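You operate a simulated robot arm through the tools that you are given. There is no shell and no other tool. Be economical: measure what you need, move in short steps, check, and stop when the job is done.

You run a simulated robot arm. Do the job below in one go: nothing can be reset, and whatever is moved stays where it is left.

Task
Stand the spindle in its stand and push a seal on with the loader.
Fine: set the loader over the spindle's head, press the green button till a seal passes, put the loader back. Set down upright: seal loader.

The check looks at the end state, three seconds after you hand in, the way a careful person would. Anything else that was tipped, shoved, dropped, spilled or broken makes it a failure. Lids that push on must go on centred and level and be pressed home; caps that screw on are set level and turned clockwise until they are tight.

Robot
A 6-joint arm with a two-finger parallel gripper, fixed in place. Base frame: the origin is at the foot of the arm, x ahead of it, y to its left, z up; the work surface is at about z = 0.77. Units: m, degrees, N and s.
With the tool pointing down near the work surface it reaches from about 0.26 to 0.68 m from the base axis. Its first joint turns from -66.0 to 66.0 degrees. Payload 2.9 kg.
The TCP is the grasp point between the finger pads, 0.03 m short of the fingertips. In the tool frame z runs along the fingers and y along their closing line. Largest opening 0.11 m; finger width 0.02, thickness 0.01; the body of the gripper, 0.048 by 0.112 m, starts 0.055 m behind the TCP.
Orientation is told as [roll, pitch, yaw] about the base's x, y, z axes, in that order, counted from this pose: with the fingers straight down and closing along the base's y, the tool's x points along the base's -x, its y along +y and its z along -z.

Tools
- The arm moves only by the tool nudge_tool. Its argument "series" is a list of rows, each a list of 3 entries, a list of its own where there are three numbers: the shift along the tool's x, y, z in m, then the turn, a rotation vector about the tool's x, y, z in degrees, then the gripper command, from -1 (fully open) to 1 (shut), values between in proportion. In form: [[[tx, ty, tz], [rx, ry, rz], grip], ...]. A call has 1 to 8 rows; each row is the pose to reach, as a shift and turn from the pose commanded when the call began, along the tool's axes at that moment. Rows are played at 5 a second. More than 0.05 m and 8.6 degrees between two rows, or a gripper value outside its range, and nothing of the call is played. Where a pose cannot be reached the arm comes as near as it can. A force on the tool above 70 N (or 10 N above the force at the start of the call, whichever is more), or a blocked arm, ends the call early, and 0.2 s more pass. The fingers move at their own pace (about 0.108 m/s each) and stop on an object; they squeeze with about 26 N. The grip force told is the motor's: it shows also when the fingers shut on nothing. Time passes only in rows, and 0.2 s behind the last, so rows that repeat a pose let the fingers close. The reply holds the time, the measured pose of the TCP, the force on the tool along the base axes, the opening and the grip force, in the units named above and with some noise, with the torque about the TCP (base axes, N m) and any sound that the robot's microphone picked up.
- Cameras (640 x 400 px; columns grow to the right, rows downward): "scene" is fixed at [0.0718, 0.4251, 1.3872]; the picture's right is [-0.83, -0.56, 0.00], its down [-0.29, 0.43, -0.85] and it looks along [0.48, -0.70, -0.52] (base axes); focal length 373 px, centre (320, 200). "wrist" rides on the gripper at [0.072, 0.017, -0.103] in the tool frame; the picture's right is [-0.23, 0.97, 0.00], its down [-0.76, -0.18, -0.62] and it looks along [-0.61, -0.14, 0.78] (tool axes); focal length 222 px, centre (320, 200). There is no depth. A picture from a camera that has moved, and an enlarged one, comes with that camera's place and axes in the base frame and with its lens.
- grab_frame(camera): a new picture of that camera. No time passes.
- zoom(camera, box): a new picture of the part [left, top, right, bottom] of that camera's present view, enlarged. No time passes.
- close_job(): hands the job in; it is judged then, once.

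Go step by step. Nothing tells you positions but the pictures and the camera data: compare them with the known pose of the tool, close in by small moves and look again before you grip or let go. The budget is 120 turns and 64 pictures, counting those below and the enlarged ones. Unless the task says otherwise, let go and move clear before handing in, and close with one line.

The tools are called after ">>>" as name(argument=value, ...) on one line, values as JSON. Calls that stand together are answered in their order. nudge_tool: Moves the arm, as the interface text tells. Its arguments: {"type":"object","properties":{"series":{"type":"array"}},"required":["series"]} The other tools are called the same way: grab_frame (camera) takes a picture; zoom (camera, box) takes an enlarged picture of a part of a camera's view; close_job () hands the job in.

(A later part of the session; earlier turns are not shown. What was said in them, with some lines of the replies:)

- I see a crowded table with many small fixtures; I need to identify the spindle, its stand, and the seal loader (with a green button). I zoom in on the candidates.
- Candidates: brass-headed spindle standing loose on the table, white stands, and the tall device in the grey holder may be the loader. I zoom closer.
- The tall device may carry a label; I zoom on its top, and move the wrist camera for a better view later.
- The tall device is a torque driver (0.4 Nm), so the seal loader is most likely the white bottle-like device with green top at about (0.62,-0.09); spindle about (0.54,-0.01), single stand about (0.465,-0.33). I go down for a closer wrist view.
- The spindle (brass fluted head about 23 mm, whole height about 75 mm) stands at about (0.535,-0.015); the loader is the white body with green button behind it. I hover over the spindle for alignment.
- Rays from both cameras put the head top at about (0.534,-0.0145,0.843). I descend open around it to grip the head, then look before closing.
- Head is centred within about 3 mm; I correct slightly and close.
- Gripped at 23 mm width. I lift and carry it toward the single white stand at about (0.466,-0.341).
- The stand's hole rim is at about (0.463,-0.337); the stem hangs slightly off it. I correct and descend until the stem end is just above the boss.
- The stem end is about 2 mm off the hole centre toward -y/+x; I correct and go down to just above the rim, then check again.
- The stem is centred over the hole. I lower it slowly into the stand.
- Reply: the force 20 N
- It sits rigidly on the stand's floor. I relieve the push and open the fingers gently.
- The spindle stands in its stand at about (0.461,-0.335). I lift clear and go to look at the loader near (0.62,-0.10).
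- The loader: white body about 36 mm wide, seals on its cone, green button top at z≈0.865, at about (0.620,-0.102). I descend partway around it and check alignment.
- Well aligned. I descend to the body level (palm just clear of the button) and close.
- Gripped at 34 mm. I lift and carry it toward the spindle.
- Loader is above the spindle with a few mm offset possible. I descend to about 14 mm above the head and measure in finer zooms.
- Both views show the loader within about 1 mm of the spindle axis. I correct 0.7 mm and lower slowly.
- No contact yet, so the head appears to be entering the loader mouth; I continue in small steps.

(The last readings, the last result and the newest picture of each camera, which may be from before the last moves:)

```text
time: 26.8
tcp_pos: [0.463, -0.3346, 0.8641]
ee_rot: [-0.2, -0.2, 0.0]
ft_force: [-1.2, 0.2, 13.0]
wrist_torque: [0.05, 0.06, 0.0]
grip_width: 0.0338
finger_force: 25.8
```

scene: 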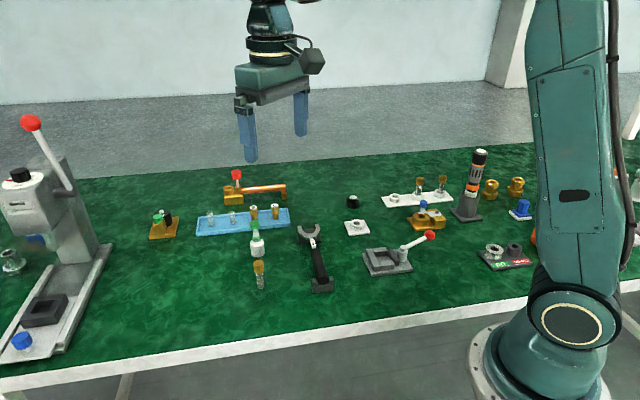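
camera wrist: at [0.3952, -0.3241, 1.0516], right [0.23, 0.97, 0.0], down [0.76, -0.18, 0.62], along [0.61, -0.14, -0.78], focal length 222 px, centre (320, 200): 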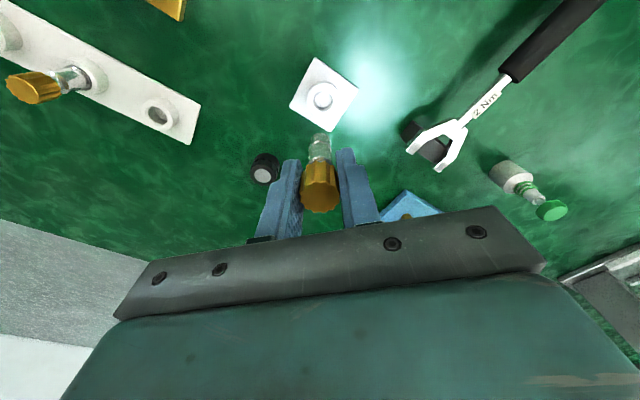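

The loader bottoms on the head (contact at TCP z 0.864). I relieve, release it with the fingers loosely around it, and check it stays.

>>> nudge_tool(series=[[[0, 0, -0.001], [0, 0, 0], 1], [[0, 0, -0.001], [0, 0, 0], 0.35], [[0, 0, -0.001], [0, 0, 0], 0.25], [[0, 0, -0.001], [0, 0, 0], 0.2]])

>>> zoom(camera="scene", box=[330, 170, 390, 240])

>>> zoom(camera="wrist", box=[220, 80, 420, 230])

```text
time: 27.8
tcp_pos: [0.463, -0.3342, 0.8638]
ee_rot: [0.1, 0.0, 0.0]
ft_force: [-0.8, -0.1, 0.0]
wrist_torque: [0.0, 0.0, 0.0]
grip_width: 0.0437
finger_force: 0.0
```

```text
5.71 times, centred on (360, 205) of scene
camera zoom: at [0.0718, 0.4251, 1.3872], right [-0.83, -0.56, 0.0], down [-0.29, 0.43, -0.85], along [0.48, -0.7, -0.52], focal length 2129 px, centre (91, 171)
```

zoom: 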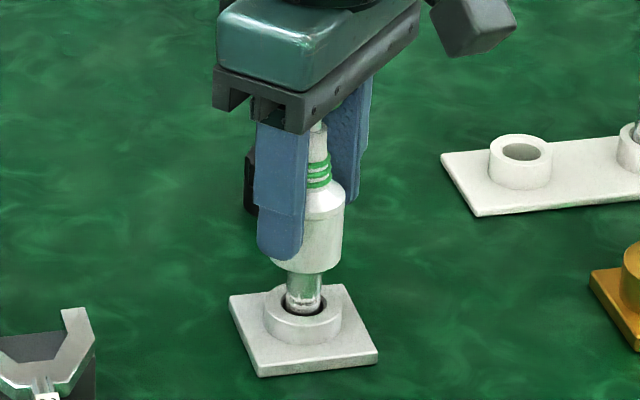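

```text
2.67 times, centred on (320, 155) of wrist
camera zoom: at [0.39, -0.3177, 0.9664], right [0.23, 0.97, 0.0], down [0.76, -0.18, 0.62], along [0.61, -0.14, -0.78], focal length 592 px, centre (320, 320)
```

zoom: 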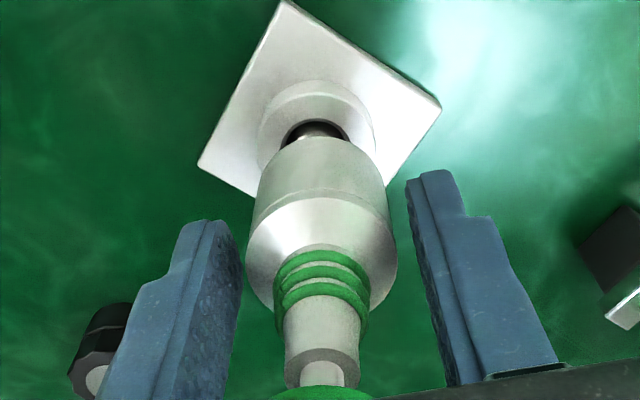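

The loader rests on the head. I now press the button down with the palm in small steps, fingers loose around the body.

>>> nudge_tool(series=[[[0, 0, 0.0015], [0, 0, 0], 0.2], [[0, 0, 0.003], [0, 0, 0], 0.2], [[0, 0, 0.0045], [0, 0, 0], 0.2], [[0, 0, 0.006], [0, 0, 0], 0.2]])

```text
time: 28.8
tcp_pos: [0.4633, -0.3344, 0.8576]
ee_rot: [0.0, 0.0, 0.0]
ft_force: [-1.0, -0.3, 0.8]
wrist_torque: [-0.01, 0.01, -0.03]
grip_width: 0.0438
finger_force: 0.0
```

>>> nudge_tool(series=[[[0, 0, 0.001], [0, 0, 0], 0.2], [[0, 0, 0.002], [0, 0, 0], 0.2], [[0, 0, 0.003], [0, 0, 0], 0.2], [[0, 0, 0.004], [0, 0, 0], 0.2]])

>>> zoom(camera="scene", box=[330, 170, 390, 240])

```text
time: 29.8
tcp_pos: [0.4642, -0.335, 0.854]
ee_rot: [0.0, 0.0, 0.0]
ft_force: [0.2, -0.3, 1.3]
wrist_torque: [-0.02, -0.04, -0.01]
grip_width: 0.0439
finger_force: 0.0
```

```text
5.71 times, centred on (360, 205) of scene
camera zoom: at [0.0718, 0.4251, 1.3872], right [-0.83, -0.56, 0.0], down [-0.29, 0.43, -0.85], along [0.48, -0.7, -0.52], focal length 2129 px, centre (91, 171)
```

zoom: 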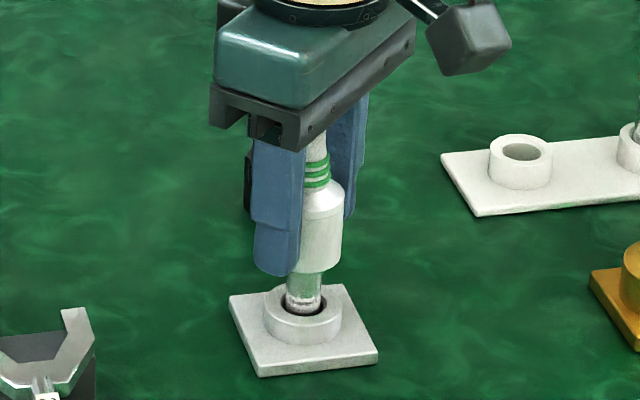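

>>> nudge_tool(series=[[[0, 0, 0.001], [0, 0, 0], 0.2], [[0, 0, 0.002], [0, 0, 0], 0.2], [[0, 0, 0.003], [0, 0, 0], 0.2]])

>>> zoom(camera="wrist", box=[220, 80, 420, 230])

```text
time: 30.6
tcp_pos: [0.4639, -0.3346, 0.8529]
ee_rot: [0.0, 0.0, 0.0]
ft_force: [-0.3, -0.2, 2.1]
wrist_torque: [0.01, -0.02, 0.02]
grip_width: 0.0441
finger_force: 0.0
```

```text
2.67 times, centred on (320, 155) of wrist
camera zoom: at [0.3911, -0.3173, 0.9546], right [0.23, 0.97, 0.0], down [0.76, -0.18, 0.62], along [0.61, -0.14, -0.78], focal length 592 px, centre (320, 320)
```

zoom: 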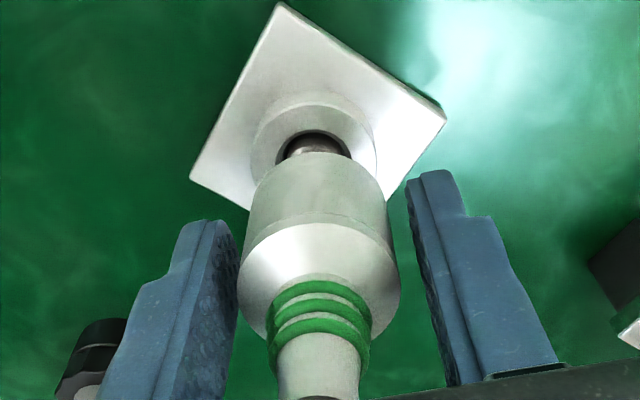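

The button is spring-loaded and moving (about 2 N). I keep pressing.

>>> nudge_tool(series=[[[0, 0, 0.001], [0, 0, 0], 0.2], [[0, 0, 0.002], [0, 0, 0], 0.2], [[0, 0, 0.003], [0, 0, 0], 0.2]])

```text
time: 31.4
tcp_pos: [0.4644, -0.3351, 0.8481]
ee_rot: [0.0, 0.1, 0.0]
ft_force: [-0.4, 0.4, 4.4]
wrist_torque: [0.0, -0.04, -0.02]
grip_width: 0.0441
finger_force: 0.1
```

>>> nudge_tool(series=[[[0, 0, 0.001], [0, 0, 0], 0.2], [[0, 0, 0.002], [0, 0, 0], 0.2], [[0, 0, 0.003], [0, 0, 0], 0.2]])

```text
time: 32.2
tcp_pos: [0.4633, -0.3342, 0.8457]
ee_rot: [0.0, 0.0, 0.0]
ft_force: [-0.1, -0.5, 12.1]
wrist_torque: [-0.04, -0.02, -0.05]
grip_width: 0.0439
finger_force: 0.1
```

>>> nudge_tool(series=[[[0, 0, 0.001], [0, 0, 0], 0.2], [[0, 0, 0.0015], [0, 0, 0], 0.2]])

>>> zoom(camera="scene", box=[330, 170, 390, 240])

```text
time: 32.8
tcp_pos: [0.464, -0.3347, 0.8446]
ee_rot: [-0.1, -0.2, 0.0]
ft_force: [0.6, 0.1, 16.8]
wrist_torque: [0.0, 0.02, 0.02]
grip_width: 0.0437
finger_force: 0.1
```

```text
5.71 times, centred on (360, 205) of scene
camera zoom: at [0.0716, 0.4253, 1.3871], right [-0.83, -0.56, 0.0], down [-0.29, 0.43, -0.85], along [0.48, -0.7, -0.52], focal length 2129 px, centre (91, 171)
```

zoom: 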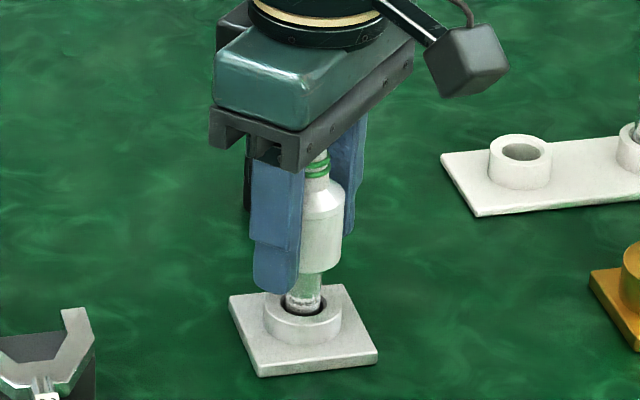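

>>> zoom(camera="scene", box=[350, 190, 370, 230])

>>> zoom(camera="wrist", box=[270, 120, 370, 230])

```text
10.00 times, centred on (360, 210) of scene
camera zoom: at [0.0716, 0.4253, 1.3871], right [-0.83, -0.56, 0.0], down [-0.29, 0.43, -0.85], along [0.48, -0.7, -0.52], focal length 3726 px, centre (-80, 100)
```

zoom: 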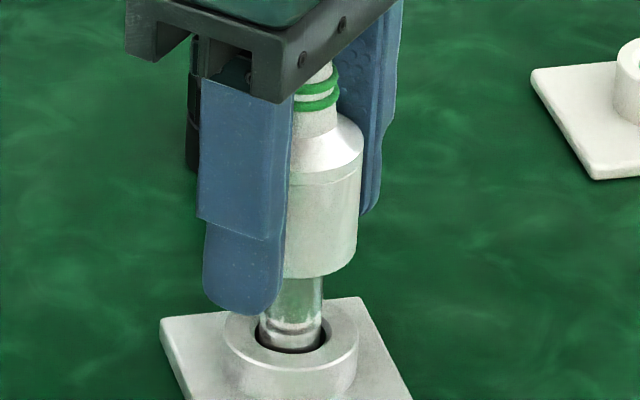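

```text
3.64 times, centred on (320, 175) of wrist
camera zoom: at [0.391, -0.3177, 0.9465], right [0.23, 0.97, 0.0], down [0.76, -0.18, 0.62], along [0.61, -0.14, -0.78], focal length 808 px, centre (320, 291)
```

zoom: 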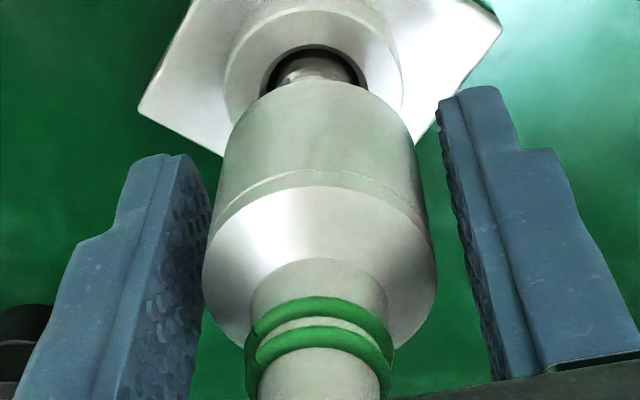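

Only two seals remain on the loader: one has passed. I release the button by rising, then regrip the loader's body at the earlier height.

>>> nudge_tool(series=[[[0, 0, -0.004], [0, 0, 0], 0.2], [[0, 0, -0.009], [0, 0, 0], 0.2], [[0, 0, -0.014], [0, 0, 0], 0.2], [[0, 0, -0.0205], [0, 0, 0], 0.2], [[0, 0, -0.0205], [0, 0, 0], 0.2]])

>>> zoom(camera="scene", box=[330, 170, 390, 240])

```text
time: 34.0
tcp_pos: [0.462, -0.3333, 0.8647]
ee_rot: [0.0, 0.1, 0.0]
ft_force: [-0.9, 0.3, 0.4]
wrist_torque: [0.0, -0.04, 0.01]
grip_width: 0.044
finger_force: 0.0
```

```text
5.71 times, centred on (360, 205) of scene
camera zoom: at [0.0718, 0.4251, 1.3872], right [-0.83, -0.56, 0.0], down [-0.29, 0.43, -0.85], along [0.48, -0.7, -0.52], focal length 2129 px, centre (91, 171)
```

zoom: 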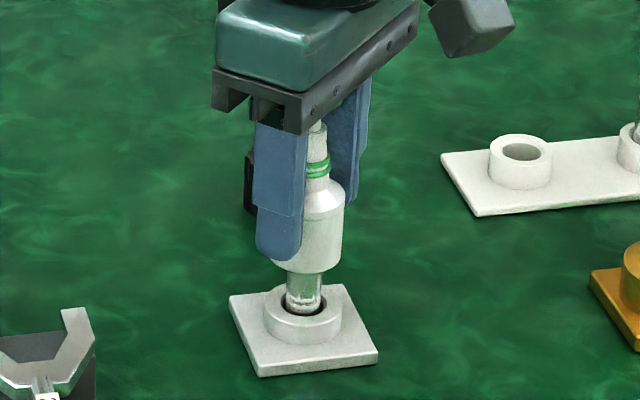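

>>> nudge_tool(series=[[[0, 0, 0], [0, 0, 0], 0.3], [[0, 0, 0], [0, 0, 0], 1], [[0, 0, 0], [0, 0, 0], 1], [[0, 0, -0.005], [0, 0, 0], 1], [[0, 0, -0.015], [0, 0, 0], 1], [[0, 0, -0.025], [0, 0, 0], 1]])

>>> zoom(camera="scene", box=[330, 170, 390, 240])

```text
time: 35.4
tcp_pos: [0.4662, -0.3337, 0.8893]
ee_rot: [0.1, 0.0, 0.0]
ft_force: [0.3, -0.4, -0.6]
wrist_torque: [-0.02, -0.01, 0.02]
grip_width: 0.0339
finger_force: 25.6
```

```text
5.71 times, centred on (360, 205) of scene
camera zoom: at [0.0719, 0.4251, 1.3872], right [-0.83, -0.56, 0.0], down [-0.29, 0.43, -0.85], along [0.48, -0.7, -0.52], focal length 2129 px, centre (91, 171)
```

zoom: 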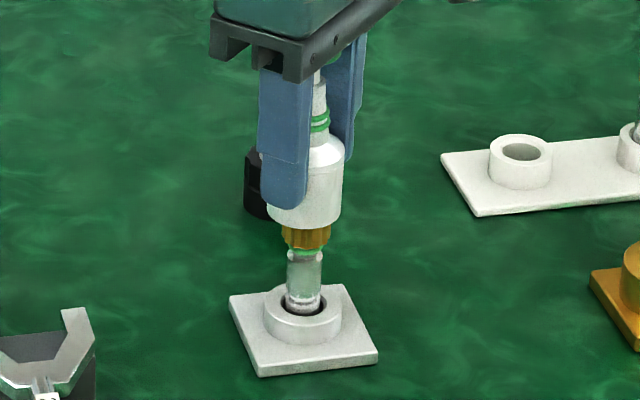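

A green seal now sits just under the spindle's head. I lift clear and carry the loader back to its original place.

>>> nudge_tool(series=[[[0, 0, -0.025], [0, 0, 0], 1], [[0, 0, -0.051], [0, 0, 0], 1], [[0, 0, -0.051], [0, 0, 0], 1], [[-0.025, 0.035, -0.051], [0, 0, 0], 1], [[-0.05, 0.07, -0.051], [0, 0, 0], 1], [[-0.075, 0.105, -0.051], [0, 0, 0], 1], [[-0.1, 0.14, -0.051], [0, 0, 0], 1]])

>>> nudge_tool(series=[[[-0.02, 0.03, 0], [0, 0, 0], 1], [[-0.04, 0.06, 0], [0, 0, 0], 1], [[-0.0583, 0.0932, 0], [0, 0, 0], 1], [[-0.0583, 0.0932, 0.04], [0, 0, 0], 1], [[-0.0583, 0.0932, 0.08], [0, 0, 0], 1], [[-0.0583, 0.0932, 0.11], [0, 0, 0], 1], [[-0.0583, 0.0932, 0.117], [0, 0, 0], 1]])

>>> zoom(camera="scene", box=[215, 195, 305, 265])

```text
time: 37.0
tcp_pos: [0.564, -0.195, 0.9387]
ee_rot: [0.0, 0.1, 0.0]
ft_force: [-0.5, -0.6, -1.7]
wrist_torque: [0.04, -0.01, -0.01]
grip_width: 0.0335
finger_force: 26.0
```

```text
time: 38.6
tcp_pos: [0.6192, -0.1019, 0.8219]
ee_rot: [0.1, 0.0, 0.0]
ft_force: [0.4, -0.1, -0.6]
wrist_torque: [-0.02, -0.01, 0.02]
grip_width: 0.034
finger_force: 26.6
```

```text
5.71 times, centred on (260, 230) of scene
camera zoom: at [0.0719, 0.4251, 1.3872], right [-0.83, -0.56, 0.0], down [-0.29, 0.43, -0.85], along [0.48, -0.7, -0.52], focal length 2129 px, centre (663, 29)
```

zoom: 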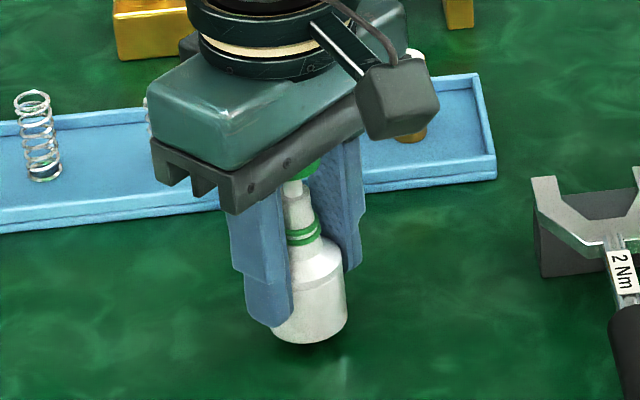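

The loader is about 8 mm over its place; I lower it gently till contact.

>>> nudge_tool(series=[[[0, 0, 0.002], [0, 0, 0], 1], [[0, 0, 0.004], [0, 0, 0], 1], [[0, 0, 0.006], [0, 0, 0], 1], [[0, 0, 0.0075], [0, 0, 0], 1]])

```text
time: 39.6
tcp_pos: [0.622, -0.1006, 0.8157]
ee_rot: [0.0, -0.1, 0.0]
ft_force: [-0.2, -0.3, -1.9]
wrist_torque: [0.02, -0.01, 0.02]
grip_width: 0.0338
finger_force: 25.8
```

>>> nudge_tool(series=[[[0, 0, 0.0005], [0, 0, 0], 1], [[0, 0, 0.001], [0, 0, 0], 1], [[0, 0, 0.0015], [0, 0, 0], 1]])

```text
time: 40.4
tcp_pos: [0.6219, -0.1005, 0.8167]
ee_rot: [0.0, 0.0, 0.1]
ft_force: [-5.3, 0.4, 6.9]
wrist_torque: [0.13, 0.22, 0.11]
grip_width: 0.0343
finger_force: 26.1
```

Contact with the table. I relieve slightly and open the fingers gradually.

>>> nudge_tool(series=[[[0, 0, -0.0008], [0, 0, 0], 1], [[0, 0, -0.0008], [0, 0, 0], 0.38], [[0, 0, -0.0008], [0, 0, 0], 0.25], [[0, 0, -0.0008], [0, 0, 0], 0.0], [[0, 0, -0.0008], [0, 0, 0], -0.5]])

>>> zoom(camera="scene", box=[215, 195, 305, 265])

```text
time: 41.6
tcp_pos: [0.6205, -0.1, 0.8147]
ee_rot: [0.0, 0.0, -0.1]
ft_force: [-0.2, 0.3, 0.0]
wrist_torque: [0.01, -0.03, 0.02]
grip_width: 0.0823
finger_force: 0.1
```

```text
5.71 times, centred on (260, 230) of scene
camera zoom: at [0.0718, 0.4251, 1.3872], right [-0.83, -0.56, 0.0], down [-0.29, 0.43, -0.85], along [0.48, -0.7, -0.52], focal length 2129 px, centre (663, 29)
```

zoom: 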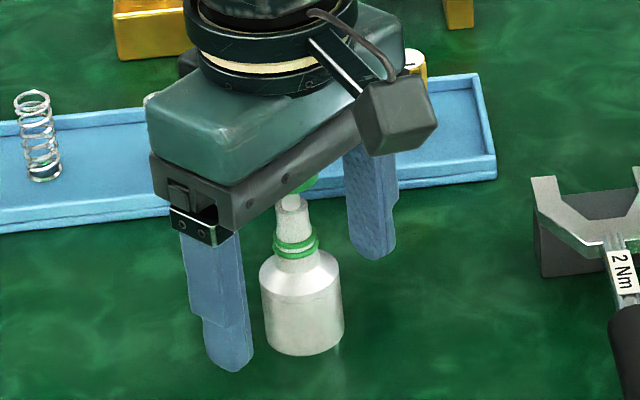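

The loader stands upright at its old spot. I rise clear and do a final check of both pieces.

>>> nudge_tool(series=[[[0, 0, -0.04], [0, 0, 0], -0.7], [[0, 0, -0.085], [0, 0, 0], -0.8], [[0, 0, -0.13], [0, 0, 0], -1], [[0.04, 0, -0.15], [0, 0, 0], -1], [[0.08, 0.02, -0.17], [0, 0, 0], -1], [[0.08, 0.02, -0.17], [0, 0, 0], -1]])

>>> grab_frame(camera="scene")

>>> zoom(camera="scene", box=[335, 190, 385, 245])

>>> zoom(camera="scene", box=[225, 205, 285, 265])

```text
time: 43.0
tcp_pos: [0.5405, -0.0824, 0.986]
ee_rot: [0.0, -0.1, -0.1]
ft_force: [0.5, 0.9, 0.1]
wrist_torque: [-0.04, 0.0, -0.01]
grip_width: 0.11
finger_force: 0.1
```

```text
10 pictures are left
```

scene: 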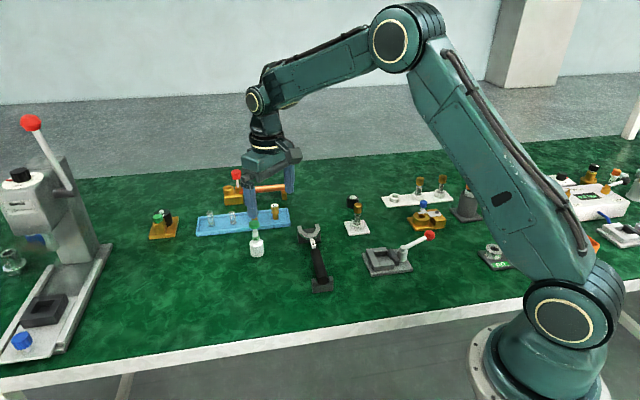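

```text
7.27 times, centred on (360, 218) of scene
camera zoom: at [0.0718, 0.4251, 1.3872], right [-0.83, -0.56, 0.0], down [-0.29, 0.43, -0.85], along [0.48, -0.7, -0.52], focal length 2710 px, centre (29, 73)
```

zoom: 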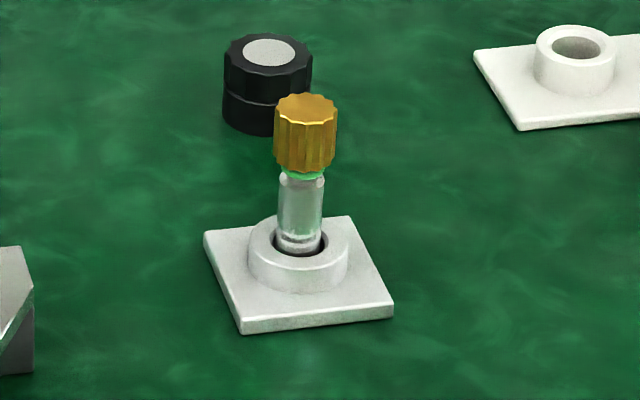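

```text
6.67 times, centred on (255, 235) of scene
camera zoom: at [0.0718, 0.4251, 1.3872], right [-0.83, -0.56, 0.0], down [-0.29, 0.43, -0.85], along [0.48, -0.7, -0.52], focal length 2484 px, centre (753, -33)
```

zoom: 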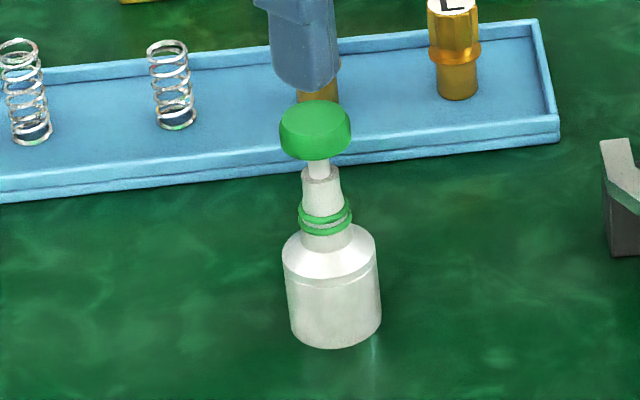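

The spindle stands in its stand with the green seal in place under its head. The loader is upright on its spot with two seals left, and the arm is clear, so I hand in.

>>> close_job()

```text
The job is handed in.
```

The job is handed in: the spindle is in its stand with one seal pushed on, and the loader is back on its original spot, upright.
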